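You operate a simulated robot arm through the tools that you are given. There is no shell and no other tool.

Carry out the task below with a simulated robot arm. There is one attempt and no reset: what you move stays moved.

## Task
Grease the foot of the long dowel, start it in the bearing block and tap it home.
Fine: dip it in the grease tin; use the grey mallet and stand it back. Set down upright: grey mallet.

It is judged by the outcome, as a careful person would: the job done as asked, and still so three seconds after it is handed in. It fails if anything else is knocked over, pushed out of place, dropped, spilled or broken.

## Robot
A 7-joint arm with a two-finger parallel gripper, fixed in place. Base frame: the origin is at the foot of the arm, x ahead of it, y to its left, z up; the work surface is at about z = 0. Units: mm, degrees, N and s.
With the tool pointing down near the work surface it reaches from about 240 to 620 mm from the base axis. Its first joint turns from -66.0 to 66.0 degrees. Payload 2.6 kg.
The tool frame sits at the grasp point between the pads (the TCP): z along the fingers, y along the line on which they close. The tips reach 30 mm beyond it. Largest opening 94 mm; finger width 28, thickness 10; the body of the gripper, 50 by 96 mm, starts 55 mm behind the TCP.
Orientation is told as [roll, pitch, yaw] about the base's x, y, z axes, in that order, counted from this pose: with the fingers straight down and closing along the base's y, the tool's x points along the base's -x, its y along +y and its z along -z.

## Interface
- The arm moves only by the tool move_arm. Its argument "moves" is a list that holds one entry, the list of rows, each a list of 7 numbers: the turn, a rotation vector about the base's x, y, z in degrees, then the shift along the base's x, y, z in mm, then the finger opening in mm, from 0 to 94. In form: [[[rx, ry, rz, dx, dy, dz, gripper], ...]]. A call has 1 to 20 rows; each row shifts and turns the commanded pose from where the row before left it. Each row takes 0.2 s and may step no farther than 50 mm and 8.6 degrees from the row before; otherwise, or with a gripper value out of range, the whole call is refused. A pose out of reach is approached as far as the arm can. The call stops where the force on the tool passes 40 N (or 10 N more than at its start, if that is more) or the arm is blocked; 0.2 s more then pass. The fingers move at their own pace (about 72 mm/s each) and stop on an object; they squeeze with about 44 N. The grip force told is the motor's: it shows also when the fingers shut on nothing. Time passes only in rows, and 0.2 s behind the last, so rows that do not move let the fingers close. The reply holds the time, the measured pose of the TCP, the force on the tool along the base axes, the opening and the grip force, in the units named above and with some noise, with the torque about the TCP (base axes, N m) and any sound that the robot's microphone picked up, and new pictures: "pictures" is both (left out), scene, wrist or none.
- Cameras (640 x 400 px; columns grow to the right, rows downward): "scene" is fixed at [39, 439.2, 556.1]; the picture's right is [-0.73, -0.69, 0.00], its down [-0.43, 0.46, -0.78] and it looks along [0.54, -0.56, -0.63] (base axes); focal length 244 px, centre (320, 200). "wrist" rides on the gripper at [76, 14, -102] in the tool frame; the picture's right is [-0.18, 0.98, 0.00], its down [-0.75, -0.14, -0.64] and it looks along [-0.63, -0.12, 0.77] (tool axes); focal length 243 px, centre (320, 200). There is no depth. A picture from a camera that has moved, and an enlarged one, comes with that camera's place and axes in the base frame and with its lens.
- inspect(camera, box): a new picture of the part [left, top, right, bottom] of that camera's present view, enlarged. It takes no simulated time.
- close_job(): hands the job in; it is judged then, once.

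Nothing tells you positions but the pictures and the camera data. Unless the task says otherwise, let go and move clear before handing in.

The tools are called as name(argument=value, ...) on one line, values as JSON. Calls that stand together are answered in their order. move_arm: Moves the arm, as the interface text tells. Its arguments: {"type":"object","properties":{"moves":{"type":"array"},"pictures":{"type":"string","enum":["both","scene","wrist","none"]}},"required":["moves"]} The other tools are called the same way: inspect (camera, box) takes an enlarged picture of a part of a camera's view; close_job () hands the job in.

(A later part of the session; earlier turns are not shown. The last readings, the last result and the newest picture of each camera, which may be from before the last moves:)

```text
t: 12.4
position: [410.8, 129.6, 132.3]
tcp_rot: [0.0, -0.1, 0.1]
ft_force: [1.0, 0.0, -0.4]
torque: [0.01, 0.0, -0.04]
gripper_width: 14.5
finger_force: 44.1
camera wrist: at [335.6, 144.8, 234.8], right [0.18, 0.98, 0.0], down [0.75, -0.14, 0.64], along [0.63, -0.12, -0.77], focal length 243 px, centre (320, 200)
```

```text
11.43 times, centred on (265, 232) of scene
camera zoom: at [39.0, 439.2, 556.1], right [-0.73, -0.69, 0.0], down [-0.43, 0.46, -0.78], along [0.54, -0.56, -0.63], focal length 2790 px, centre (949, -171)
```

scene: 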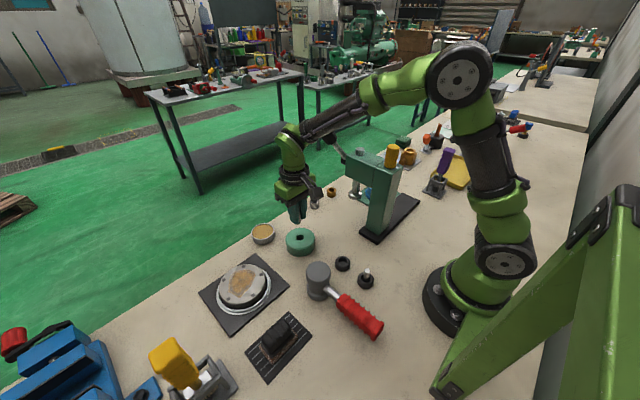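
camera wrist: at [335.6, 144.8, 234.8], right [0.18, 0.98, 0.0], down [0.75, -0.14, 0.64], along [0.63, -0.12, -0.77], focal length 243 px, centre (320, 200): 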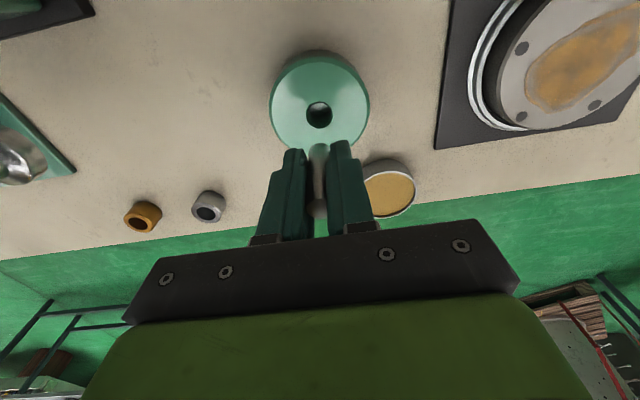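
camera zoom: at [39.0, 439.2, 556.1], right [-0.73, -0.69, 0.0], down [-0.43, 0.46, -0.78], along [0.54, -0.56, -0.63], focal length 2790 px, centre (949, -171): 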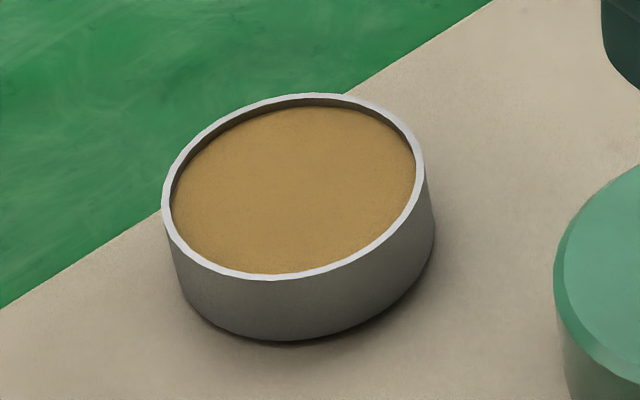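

inspect(camera="scene", box=[301, 223, 311, 230])

inspect(camera="scene", box=[356, 266, 378, 282])

```text
16.00 times, centred on (306, 226) of scene
camera zoom: at [39.0, 439.2, 556.1], right [-0.73, -0.69, 0.0], down [-0.43, 0.46, -0.78], along [0.54, -0.56, -0.63], focal length 3906 px, centre (544, -224)
```

zoom: 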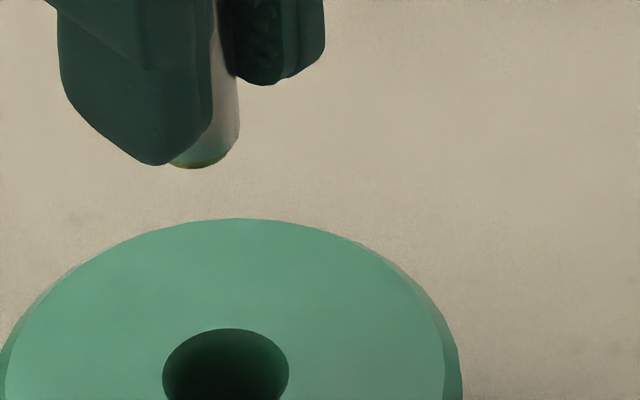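

```text
16.00 times, centred on (367, 274) of scene
camera zoom: at [39.0, 439.2, 556.1], right [-0.73, -0.69, 0.0], down [-0.43, 0.46, -0.78], along [0.54, -0.56, -0.63], focal length 3906 px, centre (-432, -984)
```

zoom: 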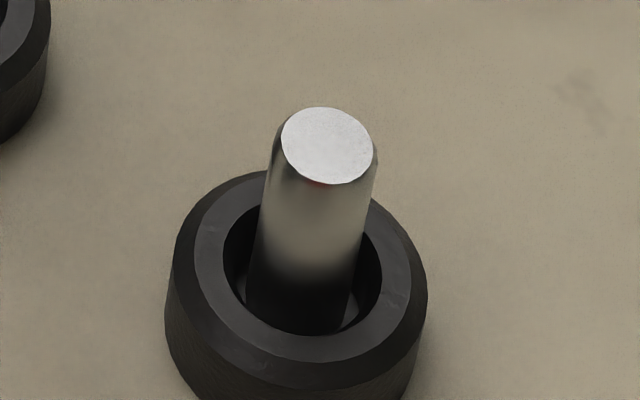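

The foot carries a yellow-brown band that I take as grease, since it stays visible over the green block. I'll look closely into the block's hole before starting the dowel.

inspect(camera="wrist", box=[296, 94, 344, 134])

inspect(camera="scene", box=[282, 226, 318, 258])

```text
10.00 times, centred on (320, 114) of wrist
camera zoom: at [335.6, 144.8, 234.8], right [0.18, 0.98, 0.0], down [0.75, -0.14, 0.64], along [0.63, -0.12, -0.77], focal length 2426 px, centre (320, 1060)
```

zoom: 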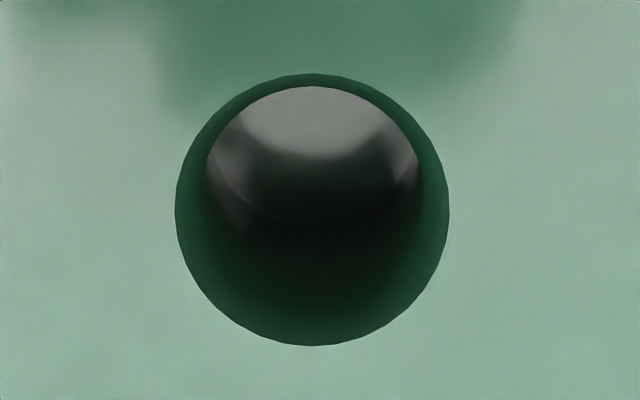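

```text
12.50 times, centred on (300, 242) of scene
camera zoom: at [39.0, 439.2, 556.1], right [-0.73, -0.69, 0.0], down [-0.43, 0.46, -0.78], along [0.54, -0.56, -0.63], focal length 3052 px, centre (570, -325)
```

zoom: 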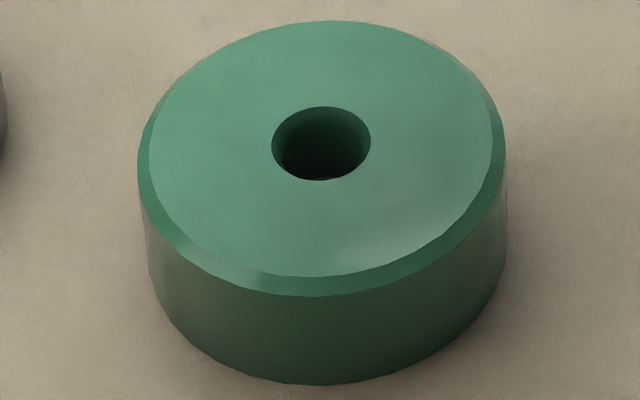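

The bore mouth is about 23 mm wide and the dowel about 14 mm, with the block top near z≈34 and its centre about 1.5 mm towards -x of the tool. I'll align and descend to just above the mouth.

move_arm(moves=[[[0, 0, 0, -1.3, -0.3, -20, 5], [0, 0, 0, 0, 0, -20, 5], [0, 0, 0, 0, 0, -14, 5], [0, 0, 0, 0, 0, 0, 5], [0, 0, 0, 0, 0, 0, 5]]], pictures="both")

inspect(camera="wrist", box=[260, 90, 380, 220])

inspect(camera="scene", box=[275, 205, 335, 260])

```text
t: 13.6
position: [409.7, 130.2, 78.7]
tcp_rot: [-0.1, 0.0, 0.0]
ft_force: [0.8, -0.5, 0.3]
torque: [0.0, 0.0, -0.02]
gripper_width: 14.7
finger_force: 43.5
camera wrist: at [333.0, 144.4, 181.5], right [0.18, 0.98, 0.0], down [0.75, -0.14, 0.64], along [0.63, -0.12, -0.77], focal length 243 px, centre (320, 200)
```

scene: 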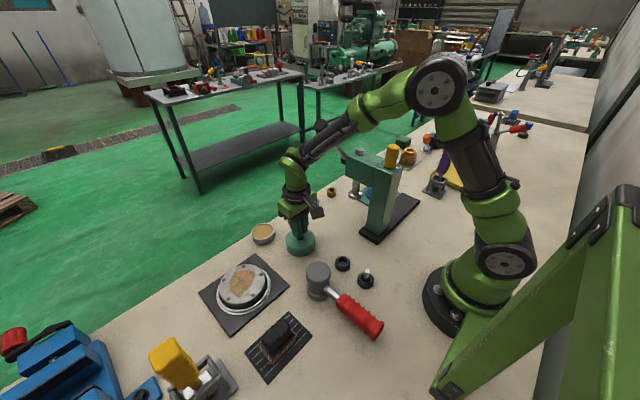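
wrist: 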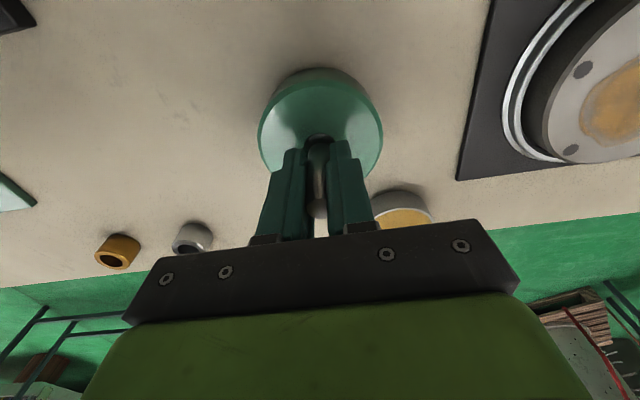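

```text
3.08 times, centred on (320, 155) of wrist
camera zoom: at [333.0, 144.4, 181.5], right [0.18, 0.98, 0.0], down [0.75, -0.14, 0.64], along [0.63, -0.12, -0.77], focal length 746 px, centre (320, 338)
```

zoom: 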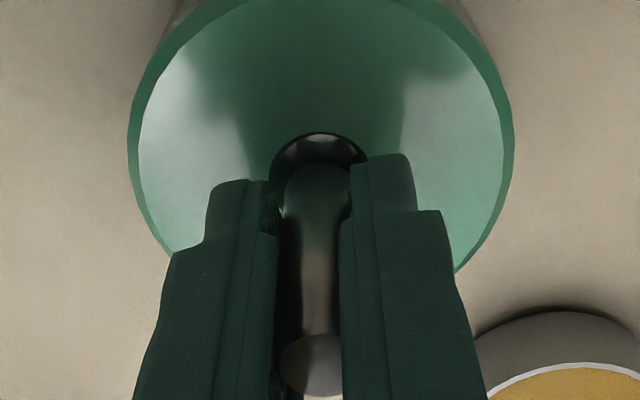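

```text
7.27 times, centred on (305, 232) of scene
camera zoom: at [39.0, 439.2, 556.1], right [-0.73, -0.69, 0.0], down [-0.43, 0.46, -0.78], along [0.54, -0.56, -0.63], focal length 1775 px, centre (429, -36)
```

zoom: 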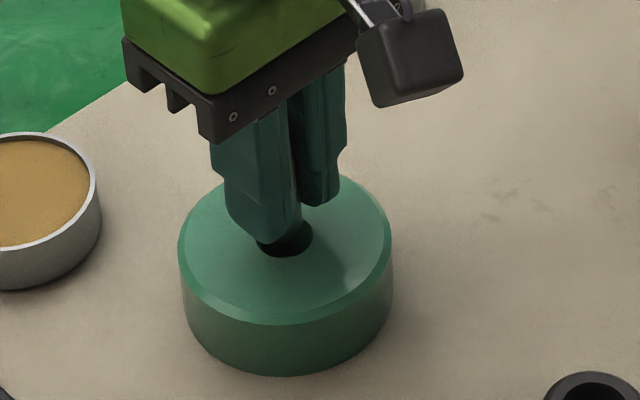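

The foot is over the bore, aligned to within about a millimetre. I'll go down slowly in small steps and watch the force.

move_arm(moves=[[[0, 0, 0, 0, 0, -4, 5], [0, 0, 0, 0, 0, -4, 5], [0, 0, 0, 0, 0, -3, 5], [0, 0, 0, 0, 0, 0, 5]]], pictures="both")

inspect(camera="wrist", box=[260, 90, 380, 220])

inspect(camera="scene", box=[275, 205, 335, 260])

```text
t: 14.6
position: [408.7, 131.2, 67.8]
tcp_rot: [-0.1, 0.0, 0.0]
ft_force: [0.2, 0.8, -0.5]
torque: [0.01, -0.02, 0.0]
gripper_width: 14.3
finger_force: 43.9
camera wrist: at [332.9, 145.6, 170.7], right [0.18, 0.98, 0.0], down [0.75, -0.14, 0.64], along [0.63, -0.12, -0.77], focal length 243 px, centre (320, 200)
```

scene: 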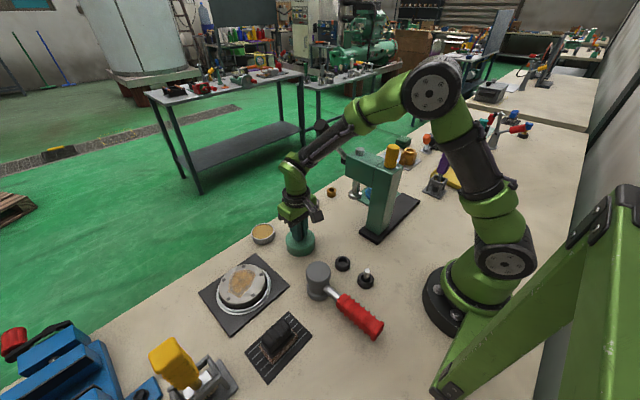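
wrist: 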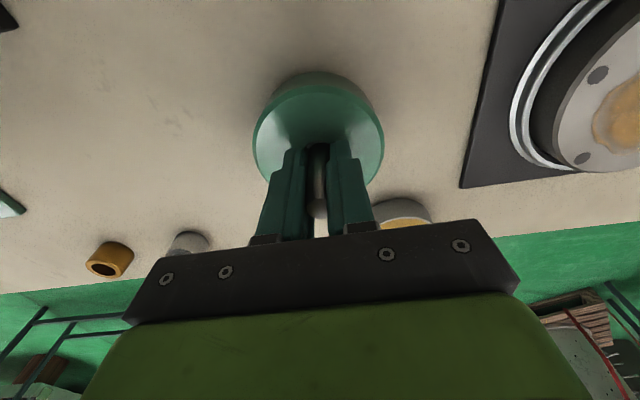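

```text
3.08 times, centred on (320, 155) of wrist
camera zoom: at [332.9, 145.6, 170.7], right [0.18, 0.98, 0.0], down [0.75, -0.14, 0.64], along [0.63, -0.12, -0.77], focal length 746 px, centre (320, 338)
```

zoom: 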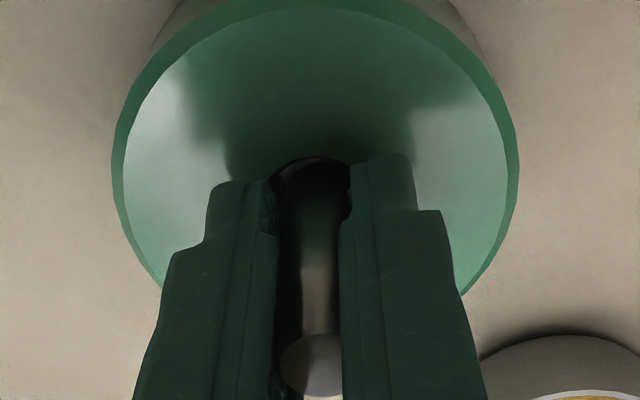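

```text
7.27 times, centred on (305, 232) of scene
camera zoom: at [39.0, 439.2, 556.1], right [-0.73, -0.69, 0.0], down [-0.43, 0.46, -0.78], along [0.54, -0.56, -0.63], focal length 1775 px, centre (429, -36)
```

zoom: 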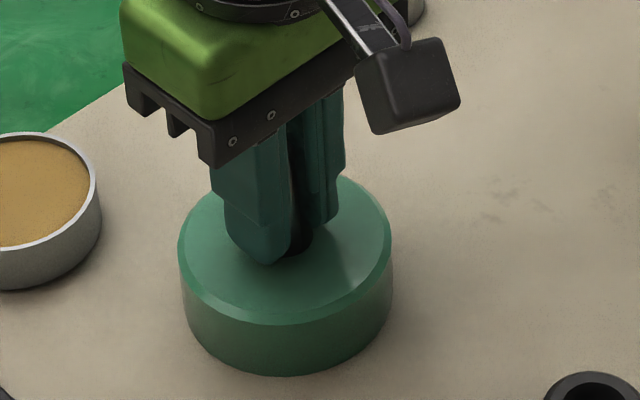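

The foot is already several mm inside the bore with no contact force. It seems to sit 2 mm or so towards +x of the bore's centre, so I'll nudge -x and lower until the tips are just above the block.

move_arm(moves=[[[0, 0, 0, -1, 0, 0, 5], [0, 0, 0, -1, 0, 0, 5], [0, 0, 0, 0, 0, -1, 5], [0, 0, 0, 0, 0, -1, 5], [0, 0, 0, 0, 0, 0, 5]]], pictures="both")

inspect(camera="wrist", box=[290, 120, 350, 165])

inspect(camera="scene", box=[282, 215, 322, 250])

```text
t: 15.8
position: [407.1, 130.1, 65.5]
tcp_rot: [0.0, -0.1, 0.1]
ft_force: [2.5, -0.1, 0.7]
torque: [0.0, -0.14, -0.01]
gripper_width: 14.5
finger_force: 44.4
camera wrist: at [330.6, 145.5, 169.1], right [0.18, 0.98, 0.0], down [0.75, -0.14, 0.64], along [0.63, -0.12, -0.77], focal length 243 px, centre (320, 200)
```

scene: 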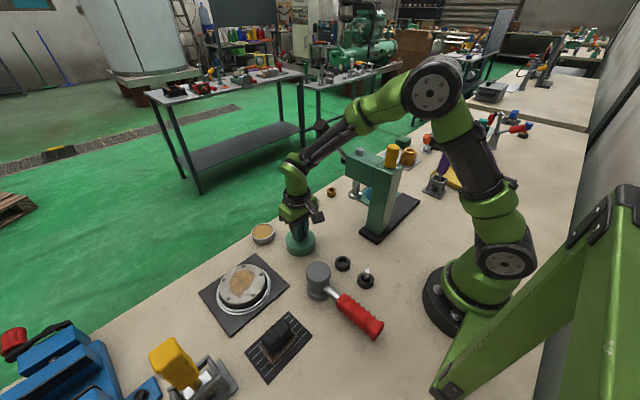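
wrist: 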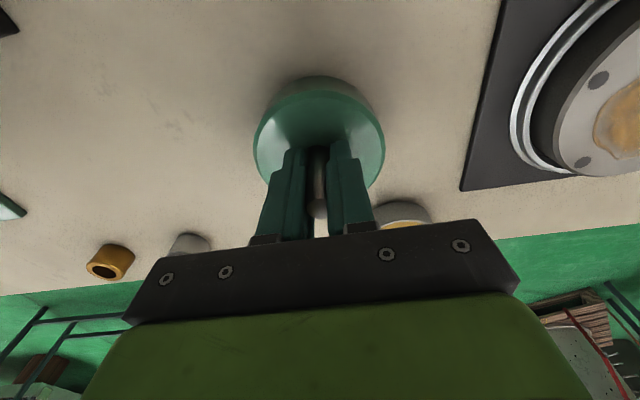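

```text
8.89 times, centred on (320, 142) of wrist
camera zoom: at [330.6, 145.5, 169.1], right [0.18, 0.98, 0.0], down [0.75, -0.14, 0.64], along [0.63, -0.12, -0.77], focal length 2157 px, centre (320, 711)
```

zoom: 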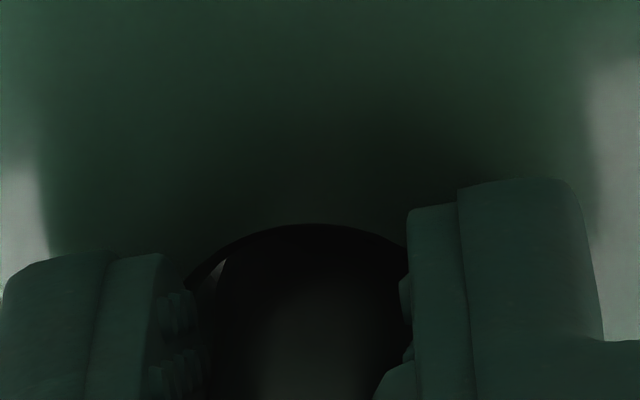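

```text
11.43 times, centred on (302, 232) of scene
camera zoom: at [39.0, 439.2, 556.1], right [-0.73, -0.69, 0.0], down [-0.43, 0.46, -0.78], along [0.54, -0.56, -0.63], focal length 2790 px, centre (526, -171)
```

zoom: 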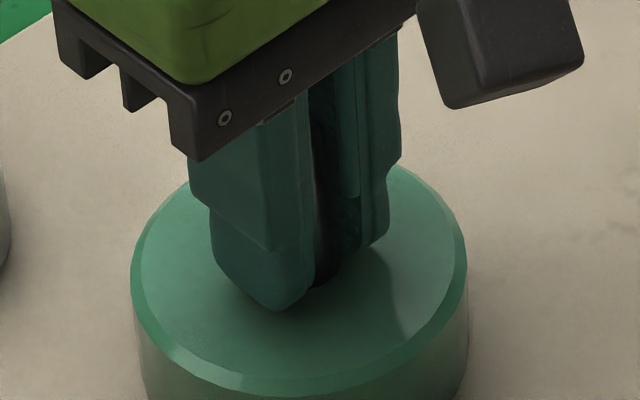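

There's a slight side force of 2.5 N in +x, so the foot is touching the -x wall of the bore. I'll back off and probe for the centre before letting the dowel settle.

move_arm(moves=[[[0, 0, 0, 1.2, 0, 0, 5], [0, 0, 0, 0, 0, 0, 5], [0, 0, 0, 0, 0, 0, 5]]], pictures="none")

move_arm(moves=[[[0, 0, 0, 1.2, 0, 0, 5], [0, 0, 0, 0, 0, 0, 5], [0, 0, 0, 0, 0, 0, 5]]], pictures="none")

move_arm(moves=[[[0, 0, 0, 1.2, 0, 0, 5], [0, 0, 0, 0, 0, 0, 5], [0, 0, 0, 0, 0, 0, 5]]], pictures="none")

```text
t: 16.6
position: [407.6, 131.5, 65.7]
tcp_rot: [0.1, 0.0, 0.0]
ft_force: [0.2, -0.1, 0.1]
torque: [-0.01, -0.04, -0.01]
gripper_width: 14.7
finger_force: 44.2
```

```text
t: 17.4
position: [409.4, 131.2, 65.4]
tcp_rot: [0.1, 0.0, 0.0]
ft_force: [-0.7, -0.1, -0.7]
torque: [0.01, -0.02, 0.0]
gripper_width: 14.4
finger_force: 44.4
```

```text
t: 18.2
position: [409.4, 131.1, 65.6]
tcp_rot: [-0.2, 0.1, -0.1]
ft_force: [-7.1, -5.4, 0.3]
torque: [-0.17, 0.22, -0.02]
gripper_width: 14.5
finger_force: 44.2
```

Contact shows on both sides, so the free play is about 2 mm and the centre is at commanded x≈408.6. I'll centre there, then ease the fingers open a little so the dowel settles upright in the bore.

move_arm(moves=[[[0, 0, 0, -1.2, -0.3, 0, 5], [0, 0, 0, -1.0, -0.2, 0, 5], [0, 0, 0, 0, 0, 0, 5], [0, 0, 0, 0, 0, 0, 5]]], pictures="none")

move_arm(moves=[[[0, 0, 0, 0, 0, 0, 20], [0, 0, 0, 0, 0, 0, 20], [0, 0, 0, 0, 0, 0, 20]]], pictures="both")

inspect(camera="wrist", box=[260, 100, 380, 220])

inspect(camera="scene", box=[275, 205, 335, 255])

```text
t: 19.2
position: [409.6, 131.8, 66.8]
tcp_rot: [-0.1, 0.1, 0.1]
ft_force: [0.3, -0.6, -0.9]
torque: [0.01, -0.03, 0.05]
gripper_width: 14.9
finger_force: 44.7
```

```text
t: 20.0
position: [408.2, 129.9, 66.9]
tcp_rot: [0.0, -0.1, 0.0]
ft_force: [0.2, 0.5, 0.4]
torque: [-0.02, 0.03, 0.0]
gripper_width: 19.7
finger_force: 0.0
camera wrist: at [332.5, 145.3, 169.3], right [0.18, 0.98, 0.0], down [0.75, -0.14, 0.64], along [0.63, -0.12, -0.77], focal length 243 px, centre (320, 200)
```

scene: 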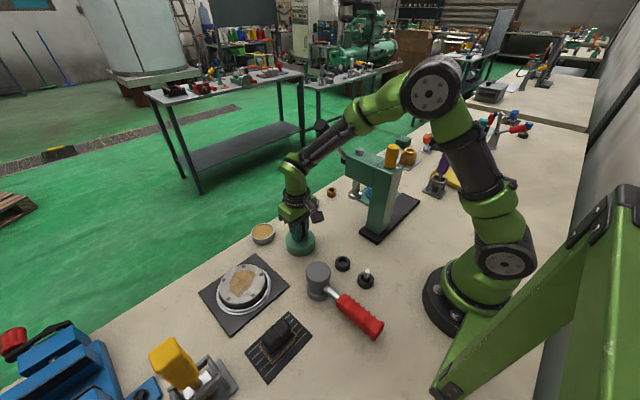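
wrist: 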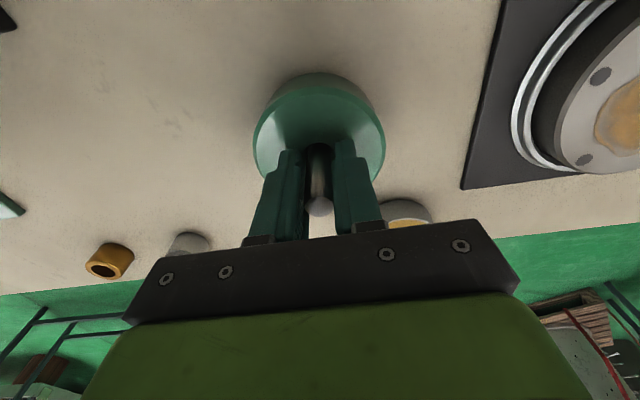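

```text
3.33 times, centred on (320, 160) of wrist
camera zoom: at [332.5, 145.3, 169.3], right [0.18, 0.98, 0.0], down [0.75, -0.14, 0.64], along [0.63, -0.12, -0.77], focal length 809 px, centre (320, 333)
```

zoom: 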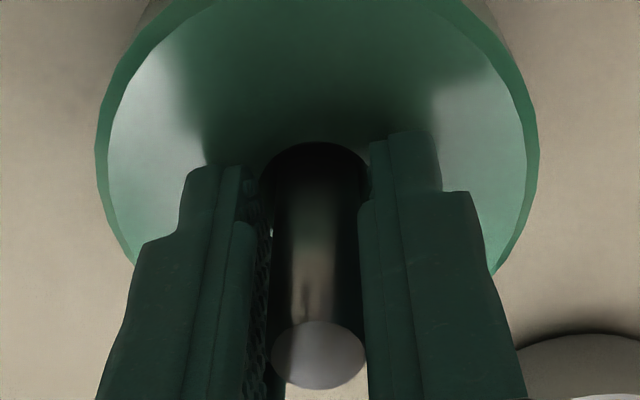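

```text
8.00 times, centred on (305, 230) of scene
camera zoom: at [39.0, 439.2, 556.1], right [-0.73, -0.69, 0.0], down [-0.43, 0.46, -0.78], along [0.54, -0.56, -0.63], focal length 1953 px, centre (440, -40)
```

zoom: 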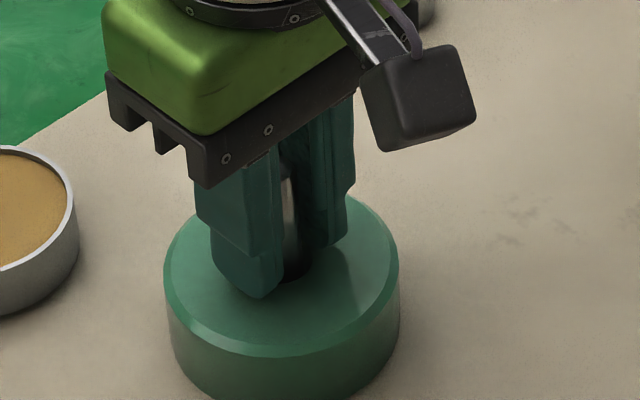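

The dowel settled about 2 mm and is standing in the bore. I'll open a little more, rise clear, and check how it stands.

move_arm(moves=[[[0, 0, 0, 0, 0, 0, 34], [0, 0, 0, 0, 0, 10, 34], [0, 0, 0, 0, 0, 15, 34], [0, 0, 0, 0, 0, 20, 34], [0, 0, 0, 0, 0, 25, 34], [0, 0, 0, 0, 0, 0, 34]]], pictures="both")

inspect(camera="wrist", box=[240, 60, 400, 220])

inspect(camera="scene", box=[275, 205, 335, 260])

```text
t: 21.4
position: [407.5, 132.0, 139.3]
tcp_rot: [0.0, 0.0, 0.0]
ft_force: [-0.4, 0.3, -1.0]
torque: [-0.01, 0.03, 0.01]
gripper_width: 34.2
finger_force: 0.0
camera wrist: at [332.7, 146.9, 242.6], right [0.18, 0.98, 0.0], down [0.75, -0.14, 0.64], along [0.63, -0.12, -0.77], focal length 243 px, centre (320, 200)
```

scene: 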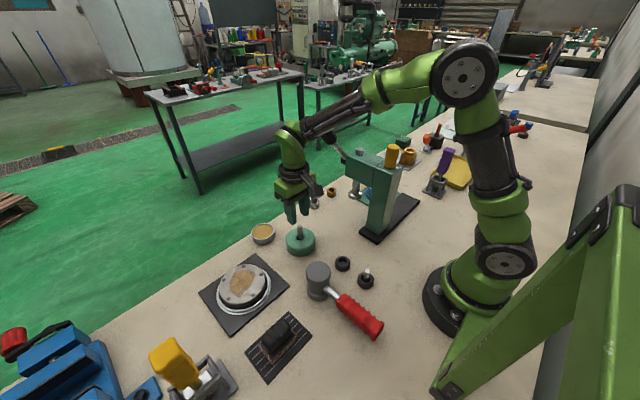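
wrist: 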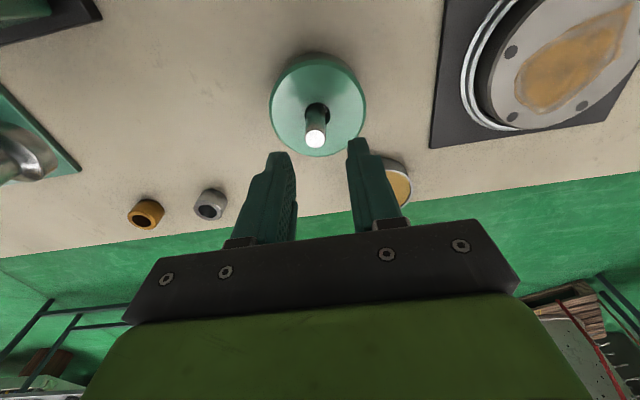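

```text
2.50 times, centred on (320, 140) of wrist
camera zoom: at [332.7, 146.9, 242.6], right [0.18, 0.98, 0.0], down [0.75, -0.14, 0.64], along [0.63, -0.12, -0.77], focal length 606 px, centre (320, 350)
```

zoom: 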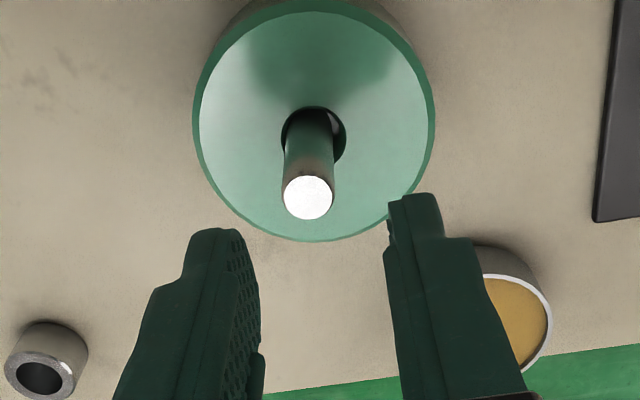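

```text
7.27 times, centred on (305, 232) of scene
camera zoom: at [39.0, 439.2, 556.1], right [-0.73, -0.69, 0.0], down [-0.43, 0.46, -0.78], along [0.54, -0.56, -0.63], focal length 1775 px, centre (429, -36)
```

zoom: 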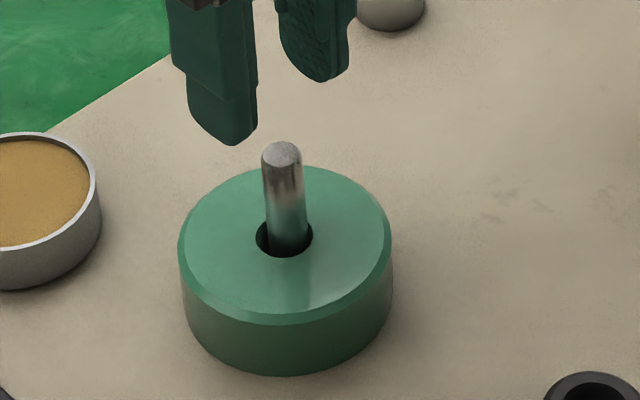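

The long dowel now stands upright in the block, well started. Next I'll go up and over to the mallet's handle near (185,200) and look at it from above.

move_arm(moves=[[[0, 0, 0, 0, 0, 35, 50], [0, 0, 0, 0, 0, 30, 70], [0, 0, 0, -37, 11.5, 0, 74], [0, 0, 0, -37, 11.5, 0, 74], [0, 0, 0, -37, 11.5, 0, 74], [0, 0, 0, -37, 11.5, 0, 74], [0, 0, 0, -37, 11.5, 0, 74], [0, 0, 0, -37, 11.5, 0, 74], [0, 0, 0, 0, 0, -20, 74], [0, 0, 0, 0, 0, 0, 74]]], pictures="both")

inspect(camera="wrist", box=[200, 0, 440, 150])

inspect(camera="scene", box=[290, 240, 400, 350])

```text
t: 23.6
position: [186.4, 200.5, 183.2]
tcp_rot: [0.0, 0.0, 0.0]
ft_force: [-0.1, -0.1, 0.2]
torque: [0.01, 0.0, -0.01]
gripper_width: 74.1
finger_force: 0.1
camera wrist: at [110.8, 214.5, 285.4], right [0.18, 0.98, 0.0], down [0.75, -0.14, 0.64], along [0.63, -0.12, -0.77], focal length 243 px, centre (320, 200)
```

scene: 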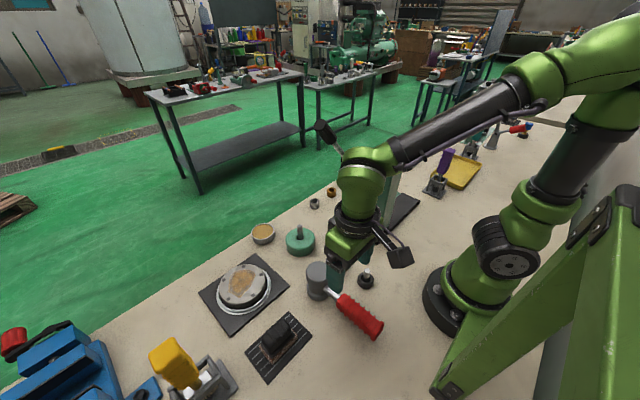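
wrist: 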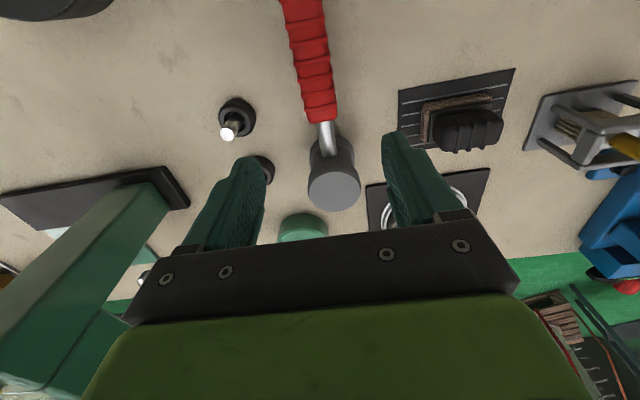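

```text
2.67 times, centred on (320, 75) of wrist
camera zoom: at [110.8, 214.5, 285.4], right [0.18, 0.98, 0.0], down [0.75, -0.14, 0.64], along [0.63, -0.12, -0.77], focal length 647 px, centre (320, 533)
```

zoom: 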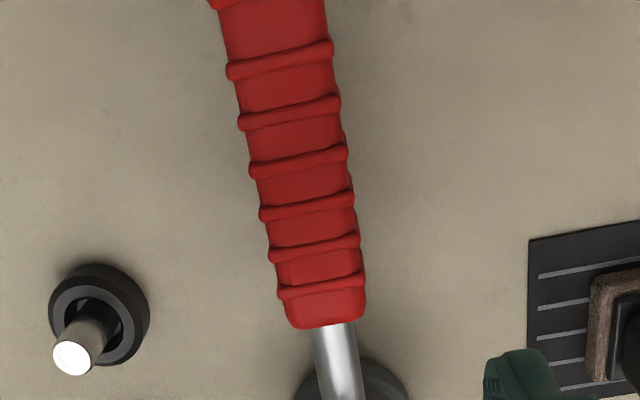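

```text
3.64 times, centred on (345, 295) of scene
camera zoom: at [39.0, 439.2, 556.1], right [-0.73, -0.69, 0.0], down [-0.43, 0.46, -0.78], along [0.54, -0.56, -0.63], focal length 888 px, centre (229, -146)
```

zoom: 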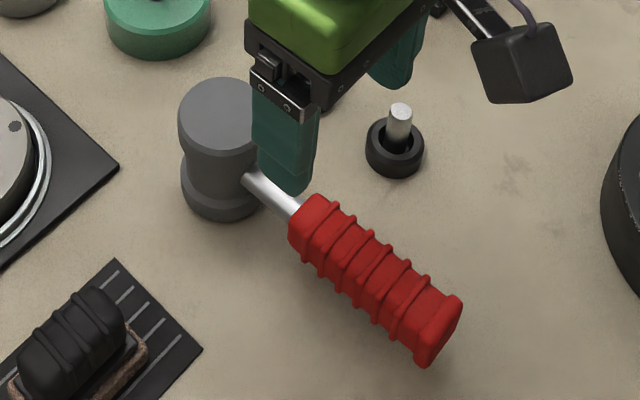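

The mallet's handle runs along x at y≈200, with the red grip from about x=105 to 199, its axis at z≈40 and about 32 mm wide. I'll lower the open gripper over the front of the red grip.

move_arm(moves=[[[0, 0, 0, -3, -0.3, -40, 66], [0, 0, 0, 0, 0, -40, 66], [0, 0, 0, 0, 0, -35, 66], [0, 0, 0, 0, 0, -20, 66], [0, 0, 0, 0, 0, -6, 66], [0, 0, 0, 0, 0, 0, 66]]], pictures="both")

inspect(camera="wrist", box=[200, 60, 440, 240])

inspect(camera="scene", box=[290, 240, 400, 350])

```text
t: 25.0
position: [183.6, 200.3, 39.2]
tcp_rot: [0.1, 0.0, 0.0]
ft_force: [-0.4, 0.4, 0.6]
torque: [0.02, 0.02, 0.04]
gripper_width: 65.7
finger_force: 0.0
camera wrist: at [108.6, 214.7, 141.9], right [0.18, 0.98, 0.0], down [0.75, -0.14, 0.64], along [0.63, -0.12, -0.77], focal length 243 px, centre (320, 200)
```

scene: 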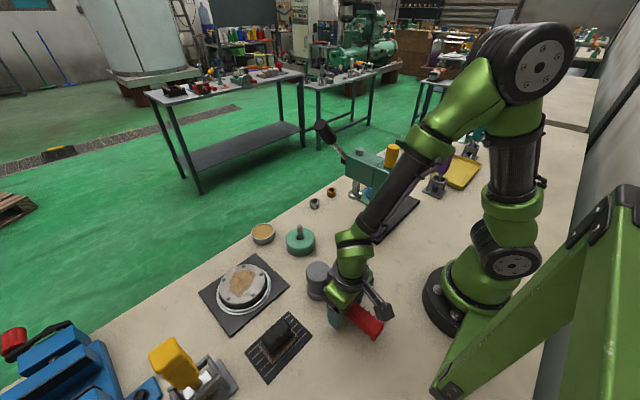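
wrist: 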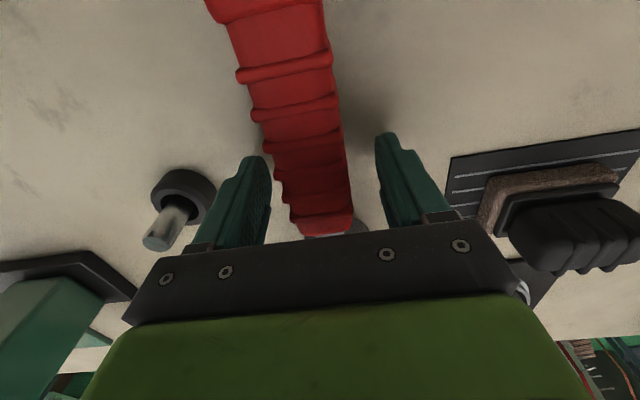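

```text
2.22 times, centred on (320, 150) of wrist
camera zoom: at [108.6, 214.7, 141.9], right [0.18, 0.98, 0.0], down [0.75, -0.14, 0.64], along [0.63, -0.12, -0.77], focal length 539 px, centre (320, 311)
```

zoom: 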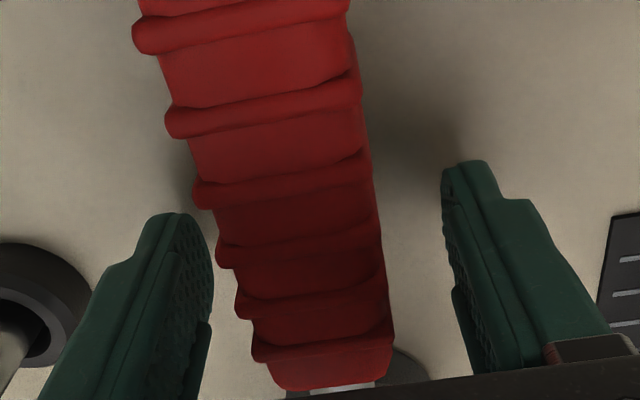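

```text
3.64 times, centred on (345, 295) of scene
camera zoom: at [39.0, 439.2, 556.1], right [-0.73, -0.69, 0.0], down [-0.43, 0.46, -0.78], along [0.54, -0.56, -0.63], focal length 888 px, centre (229, -146)
```

zoom: 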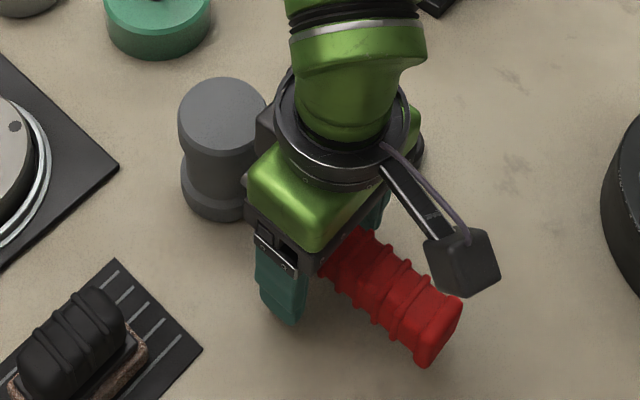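

The open fingers straddle the red grip, which lies about 1.5 mm towards -y of centre. I'll correct that, then close.

move_arm(moves=[[[0, 0, 0, 0, -1.5, 1, 66], [0, 0, 0, 0, 0, 0, 50], [0, 0, 0, 0, 0, 0, 40], [0, 0, 0, 0, 0, 0, 10], [0, 0, 0, 0, 0, 0, 10], [0, 0, 0, 0, 0, 0, 10]]], pictures="wrist")

```text
t: 26.4
position: [184.7, 199.5, 39.8]
tcp_rot: [0.0, 0.0, -0.1]
ft_force: [-0.9, 2.8, 1.0]
torque: [-0.01, 0.05, 0.21]
gripper_width: 34.1
finger_force: 43.8
camera wrist: at [108.3, 213.0, 142.8], right [0.18, 0.98, 0.0], down [0.75, -0.14, 0.64], along [0.63, -0.12, -0.77], focal length 243 px, centre (320, 200)
```

wrist: 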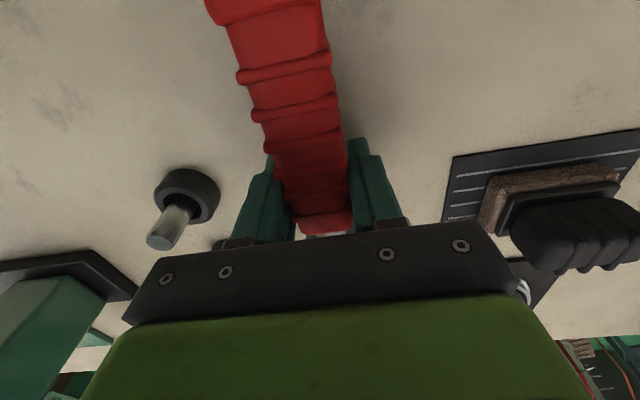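

The handle is held (34 mm, 44 N). I'll lift gently and check that the mallet comes up level.

move_arm(moves=[[[0, 0, 0, 0, 0, 4, 10], [0, 0, 0, 0, 0, 8, 10], [0, 0, 0, 0, 0, 12, 10], [0, 0, 0, 0, 0, 0, 10]]], pictures="both")

inspect(camera="scene", box=[280, 230, 400, 350])

inspect(camera="wrist", box=[200, 60, 440, 240])

```text
t: 27.4
position: [183.2, 198.8, 65.2]
tcp_rot: [0.0, 0.0, -0.2]
ft_force: [0.7, -1.5, -0.7]
torque: [-0.08, -0.07, -0.19]
gripper_width: 29.6
finger_force: 43.9
camera wrist: at [107.5, 213.3, 168.2], right [0.19, 0.98, 0.0], down [0.75, -0.14, 0.64], along [0.63, -0.12, -0.77], focal length 243 px, centre (320, 200)
```

scene: 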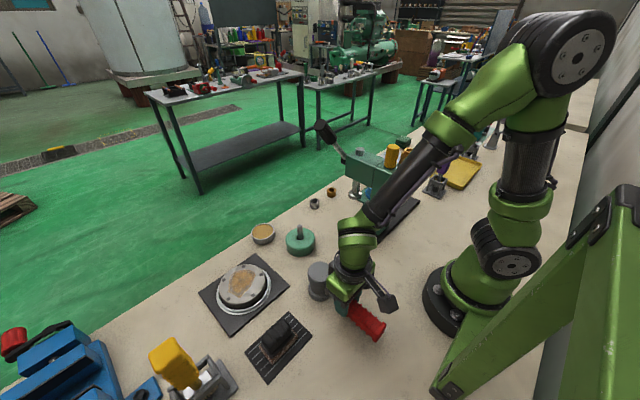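
wrist: 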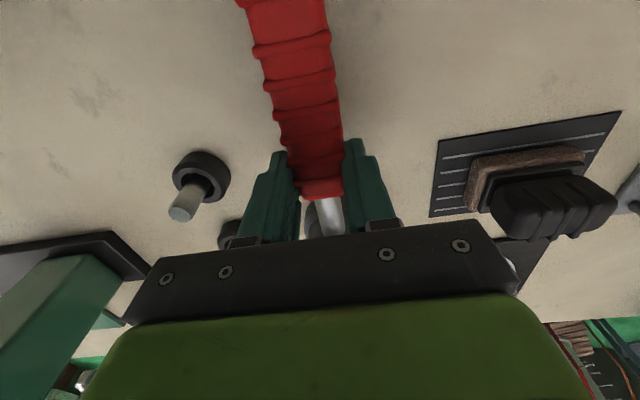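

```text
3.33 times, centred on (340, 290) of scene
camera zoom: at [39.0, 439.2, 556.1], right [-0.73, -0.69, 0.0], down [-0.43, 0.46, -0.78], along [0.54, -0.56, -0.63], focal length 814 px, centre (253, -100)
```

zoom: 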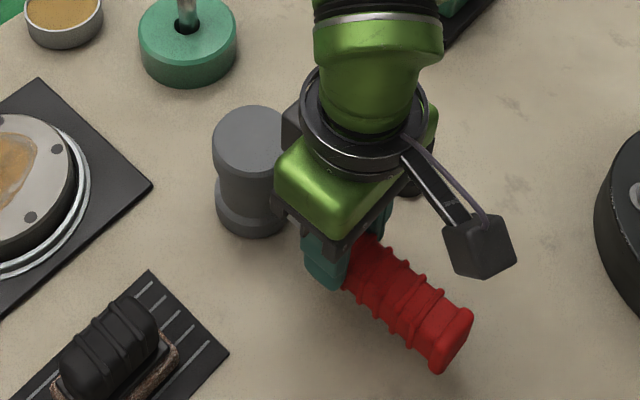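

```text
2.22 times, centred on (320, 150) of wrist
camera zoom: at [107.5, 213.3, 168.2], right [0.19, 0.98, 0.0], down [0.75, -0.14, 0.64], along [0.63, -0.12, -0.77], focal length 539 px, centre (320, 311)
```

zoom: 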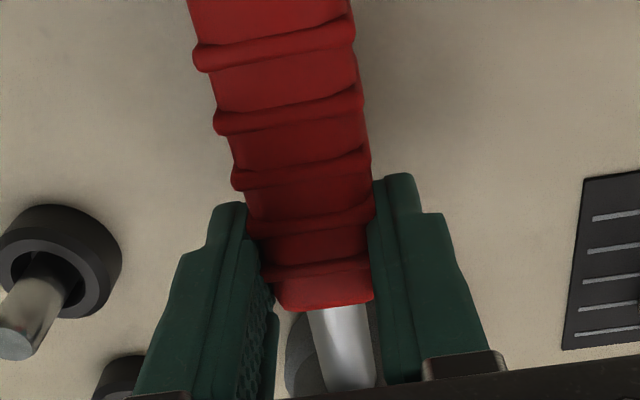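

The fingers slid up the handle and the mallet stayed on the bench without tipping. I'll open, go back down a little lower so the pads sit squarely on the handle's widest part, and regrip.

move_arm(moves=[[[0, 0, 0, 0, 0, 0, 50], [0, 0, 0, 0, 0, 0, 56], [0, 0, 0, 0, 0, -10, 56], [0, 0, 0, 0, 0, -10, 56], [0, 0, 0, 0, 0, -8, 56], [0, 0, 0, 0, 0, 0, 56]]], pictures="both")

inspect(camera="wrist", box=[200, 60, 440, 240])

inspect(camera="scene", box=[320, 270, 400, 350])

```text
t: 28.8
position: [182.4, 197.5, 37.7]
tcp_rot: [0.0, -0.1, -0.1]
ft_force: [0.0, -1.1, 0.1]
torque: [0.02, -0.03, -0.01]
gripper_width: 56.3
finger_force: 0.0
camera wrist: at [107.3, 212.2, 141.7], right [0.18, 0.98, 0.0], down [0.75, -0.14, 0.64], along [0.63, -0.12, -0.77], focal length 243 px, centre (320, 200)
```

scene: 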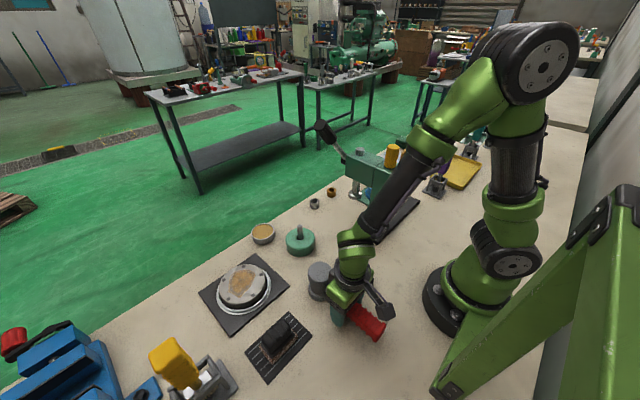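
wrist: 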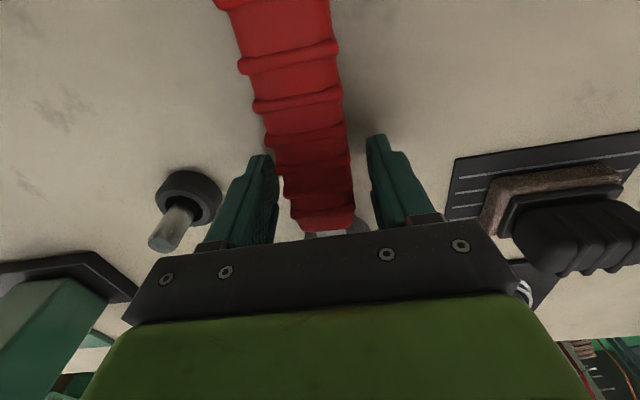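

```text
2.22 times, centred on (320, 150) of wrist
camera zoom: at [107.3, 212.2, 141.7], right [0.18, 0.98, 0.0], down [0.75, -0.14, 0.64], along [0.63, -0.12, -0.77], focal length 539 px, centre (320, 311)
```

zoom: 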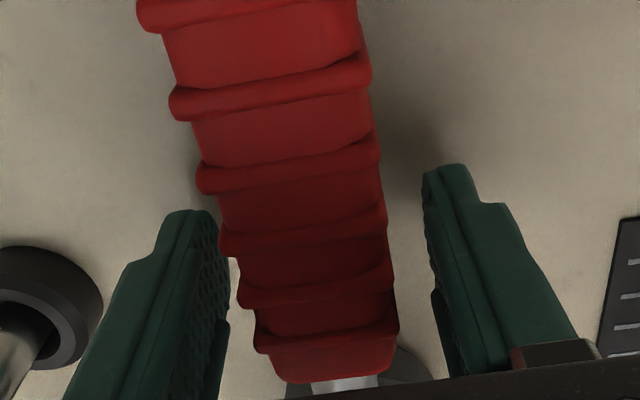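

```text
5.00 times, centred on (360, 310) of scene
camera zoom: at [39.0, 439.2, 556.1], right [-0.73, -0.69, 0.0], down [-0.43, 0.46, -0.78], along [0.54, -0.56, -0.63], focal length 1221 px, centre (120, -350)
```

zoom: 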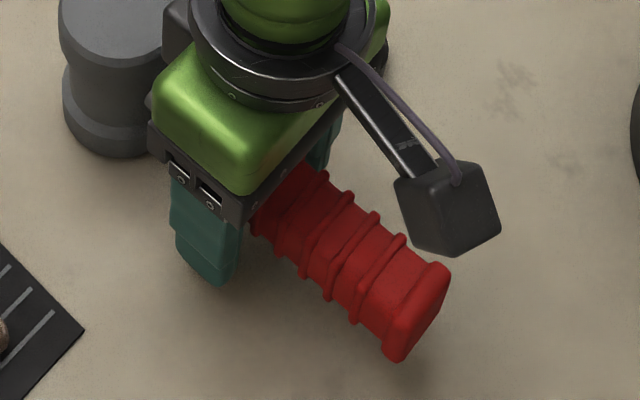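

The pads now sit level with the handle's axis and centred. I'll close again, let it settle, and lift in small steps while reading the load.

move_arm(moves=[[[0, 0, 0, 0, -0.5, 0, 40], [0, 0, 0, 0, 0, 0, 0], [0, 0, 0, 0, 0, 0, 0], [0, 0, 0, 0, 0, 0, 0], [0, 0, 0, 0, 0, 0, 0]]], pictures="none")

move_arm(moves=[[[0, 0, 0, 0, 0, 1, 0], [0, 0, 0, 0, 0, 0, 0]]], pictures="none")

move_arm(moves=[[[0, 0, 0, 0, 0, 1, 0], [0, 0, 0, 0, 0, 0, 0]]], pictures="none")

move_arm(moves=[[[0, 0, 0, 0, 0, 1, 0], [0, 0, 0, 0, 0, 0, 0]]], pictures="both")

```text
t: 30.0
position: [183.3, 197.2, 38.6]
tcp_rot: [0.0, 0.0, -0.1]
ft_force: [-1.8, 0.3, -0.7]
torque: [-0.02, 0.06, 0.1]
gripper_width: 33.9
finger_force: 43.5
```

```text
t: 30.6
position: [184.0, 197.8, 39.7]
tcp_rot: [0.0, 0.0, 0.1]
ft_force: [0.8, -0.7, 0.4]
torque: [0.01, 0.34, 0.04]
gripper_width: 34.3
finger_force: 43.9
```

```text
t: 31.2
position: [183.5, 198.2, 40.5]
tcp_rot: [0.0, 0.0, 0.0]
ft_force: [-0.8, 0.5, -3.8]
torque: [0.01, 0.32, 0.0]
gripper_width: 34.2
finger_force: 43.8
```

```text
t: 31.8
position: [182.9, 197.6, 42.6]
tcp_rot: [0.0, 0.0, 0.0]
ft_force: [0.6, 0.0, -4.5]
torque: [0.0, 0.31, -0.02]
gripper_width: 34.0
finger_force: 43.9
camera wrist: at [107.4, 211.8, 144.7], right [0.18, 0.98, 0.0], down [0.75, -0.14, 0.64], along [0.63, -0.12, -0.77], focal length 243 px, centre (320, 200)
```

scene: 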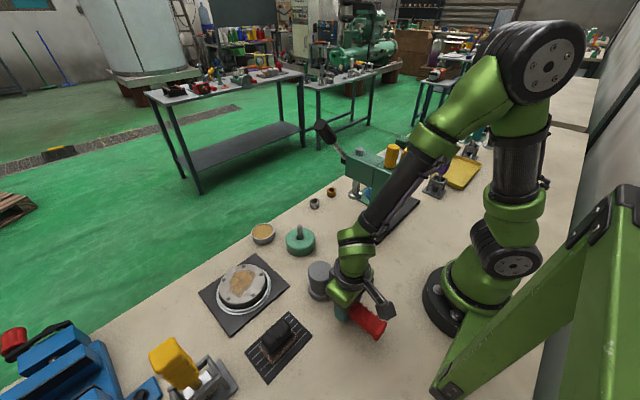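
wrist: 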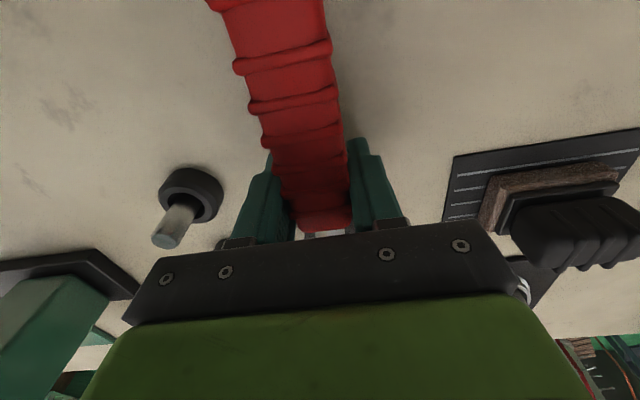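

The load now reads about 4.5 N with 0.31 Nm, so the mallet is being carried. I'll keep lifting slowly and watch for slip.

move_arm(moves=[[[0, 0, 0, 0, 0, 1, 0], [0, 0, 0, 0, 0, 1.5, 0], [0, 0, 0, 0, 0, 2, 0], [0, 0, 0, 0, 0, 2, 0], [0, 0, 0, 0, 0, 0, 0]]], pictures="both")

inspect(camera="scene", box=[280, 230, 400, 350])

inspect(camera="wrist", box=[200, 60, 440, 240])

```text
t: 33.0
position: [182.9, 197.8, 46.9]
tcp_rot: [0.0, 0.0, 0.0]
ft_force: [0.0, -0.2, -4.2]
torque: [0.02, 0.31, -0.02]
gripper_width: 34.2
finger_force: 43.6
camera wrist: at [107.2, 212.0, 150.8], right [0.18, 0.98, 0.0], down [0.75, -0.14, 0.64], along [0.63, -0.12, -0.77], focal length 243 px, centre (320, 200)
```

scene: 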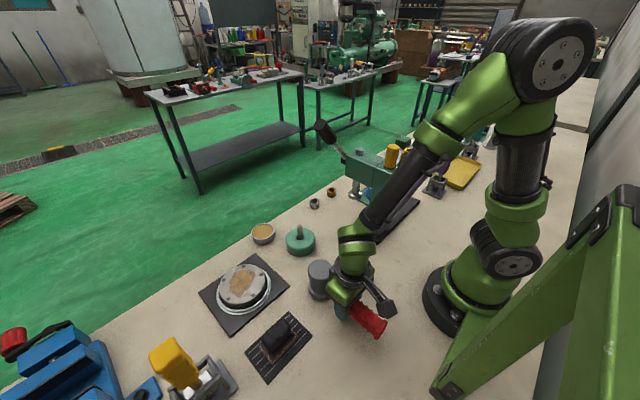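
wrist: 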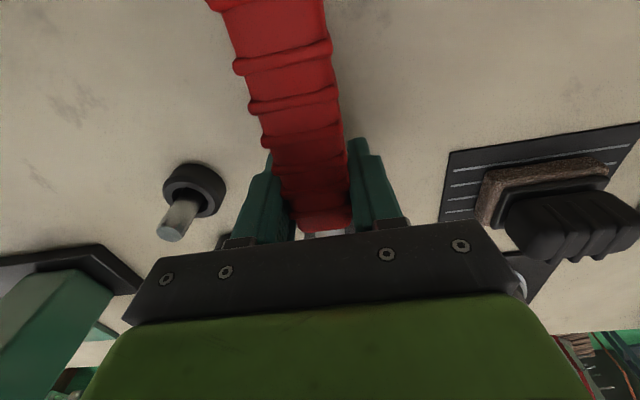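

```text
3.33 times, centred on (340, 290) of scene
camera zoom: at [39.1, 439.2, 556.1], right [-0.73, -0.69, 0.0], down [-0.43, 0.46, -0.78], along [0.54, -0.56, -0.63], focal length 814 px, centre (253, -100)
```

zoom: 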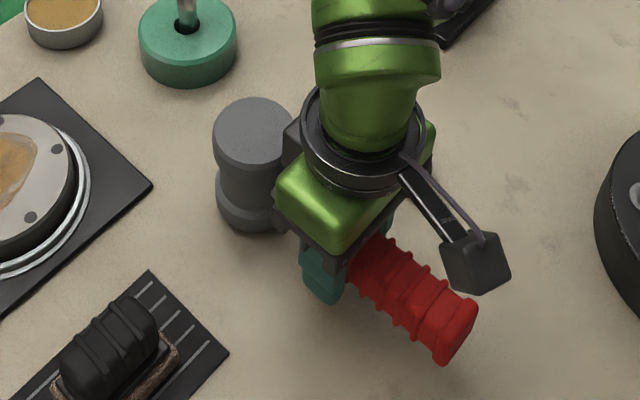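

```text
2.22 times, centred on (320, 150) of wrist
camera zoom: at [107.2, 212.0, 150.8], right [0.18, 0.98, 0.0], down [0.75, -0.14, 0.64], along [0.63, -0.12, -0.77], focal length 539 px, centre (320, 311)
```

zoom: 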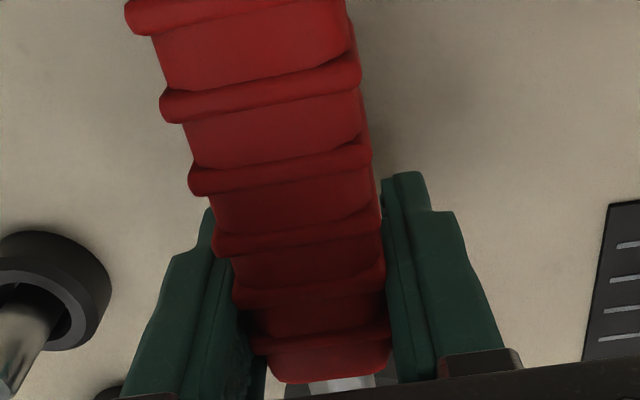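

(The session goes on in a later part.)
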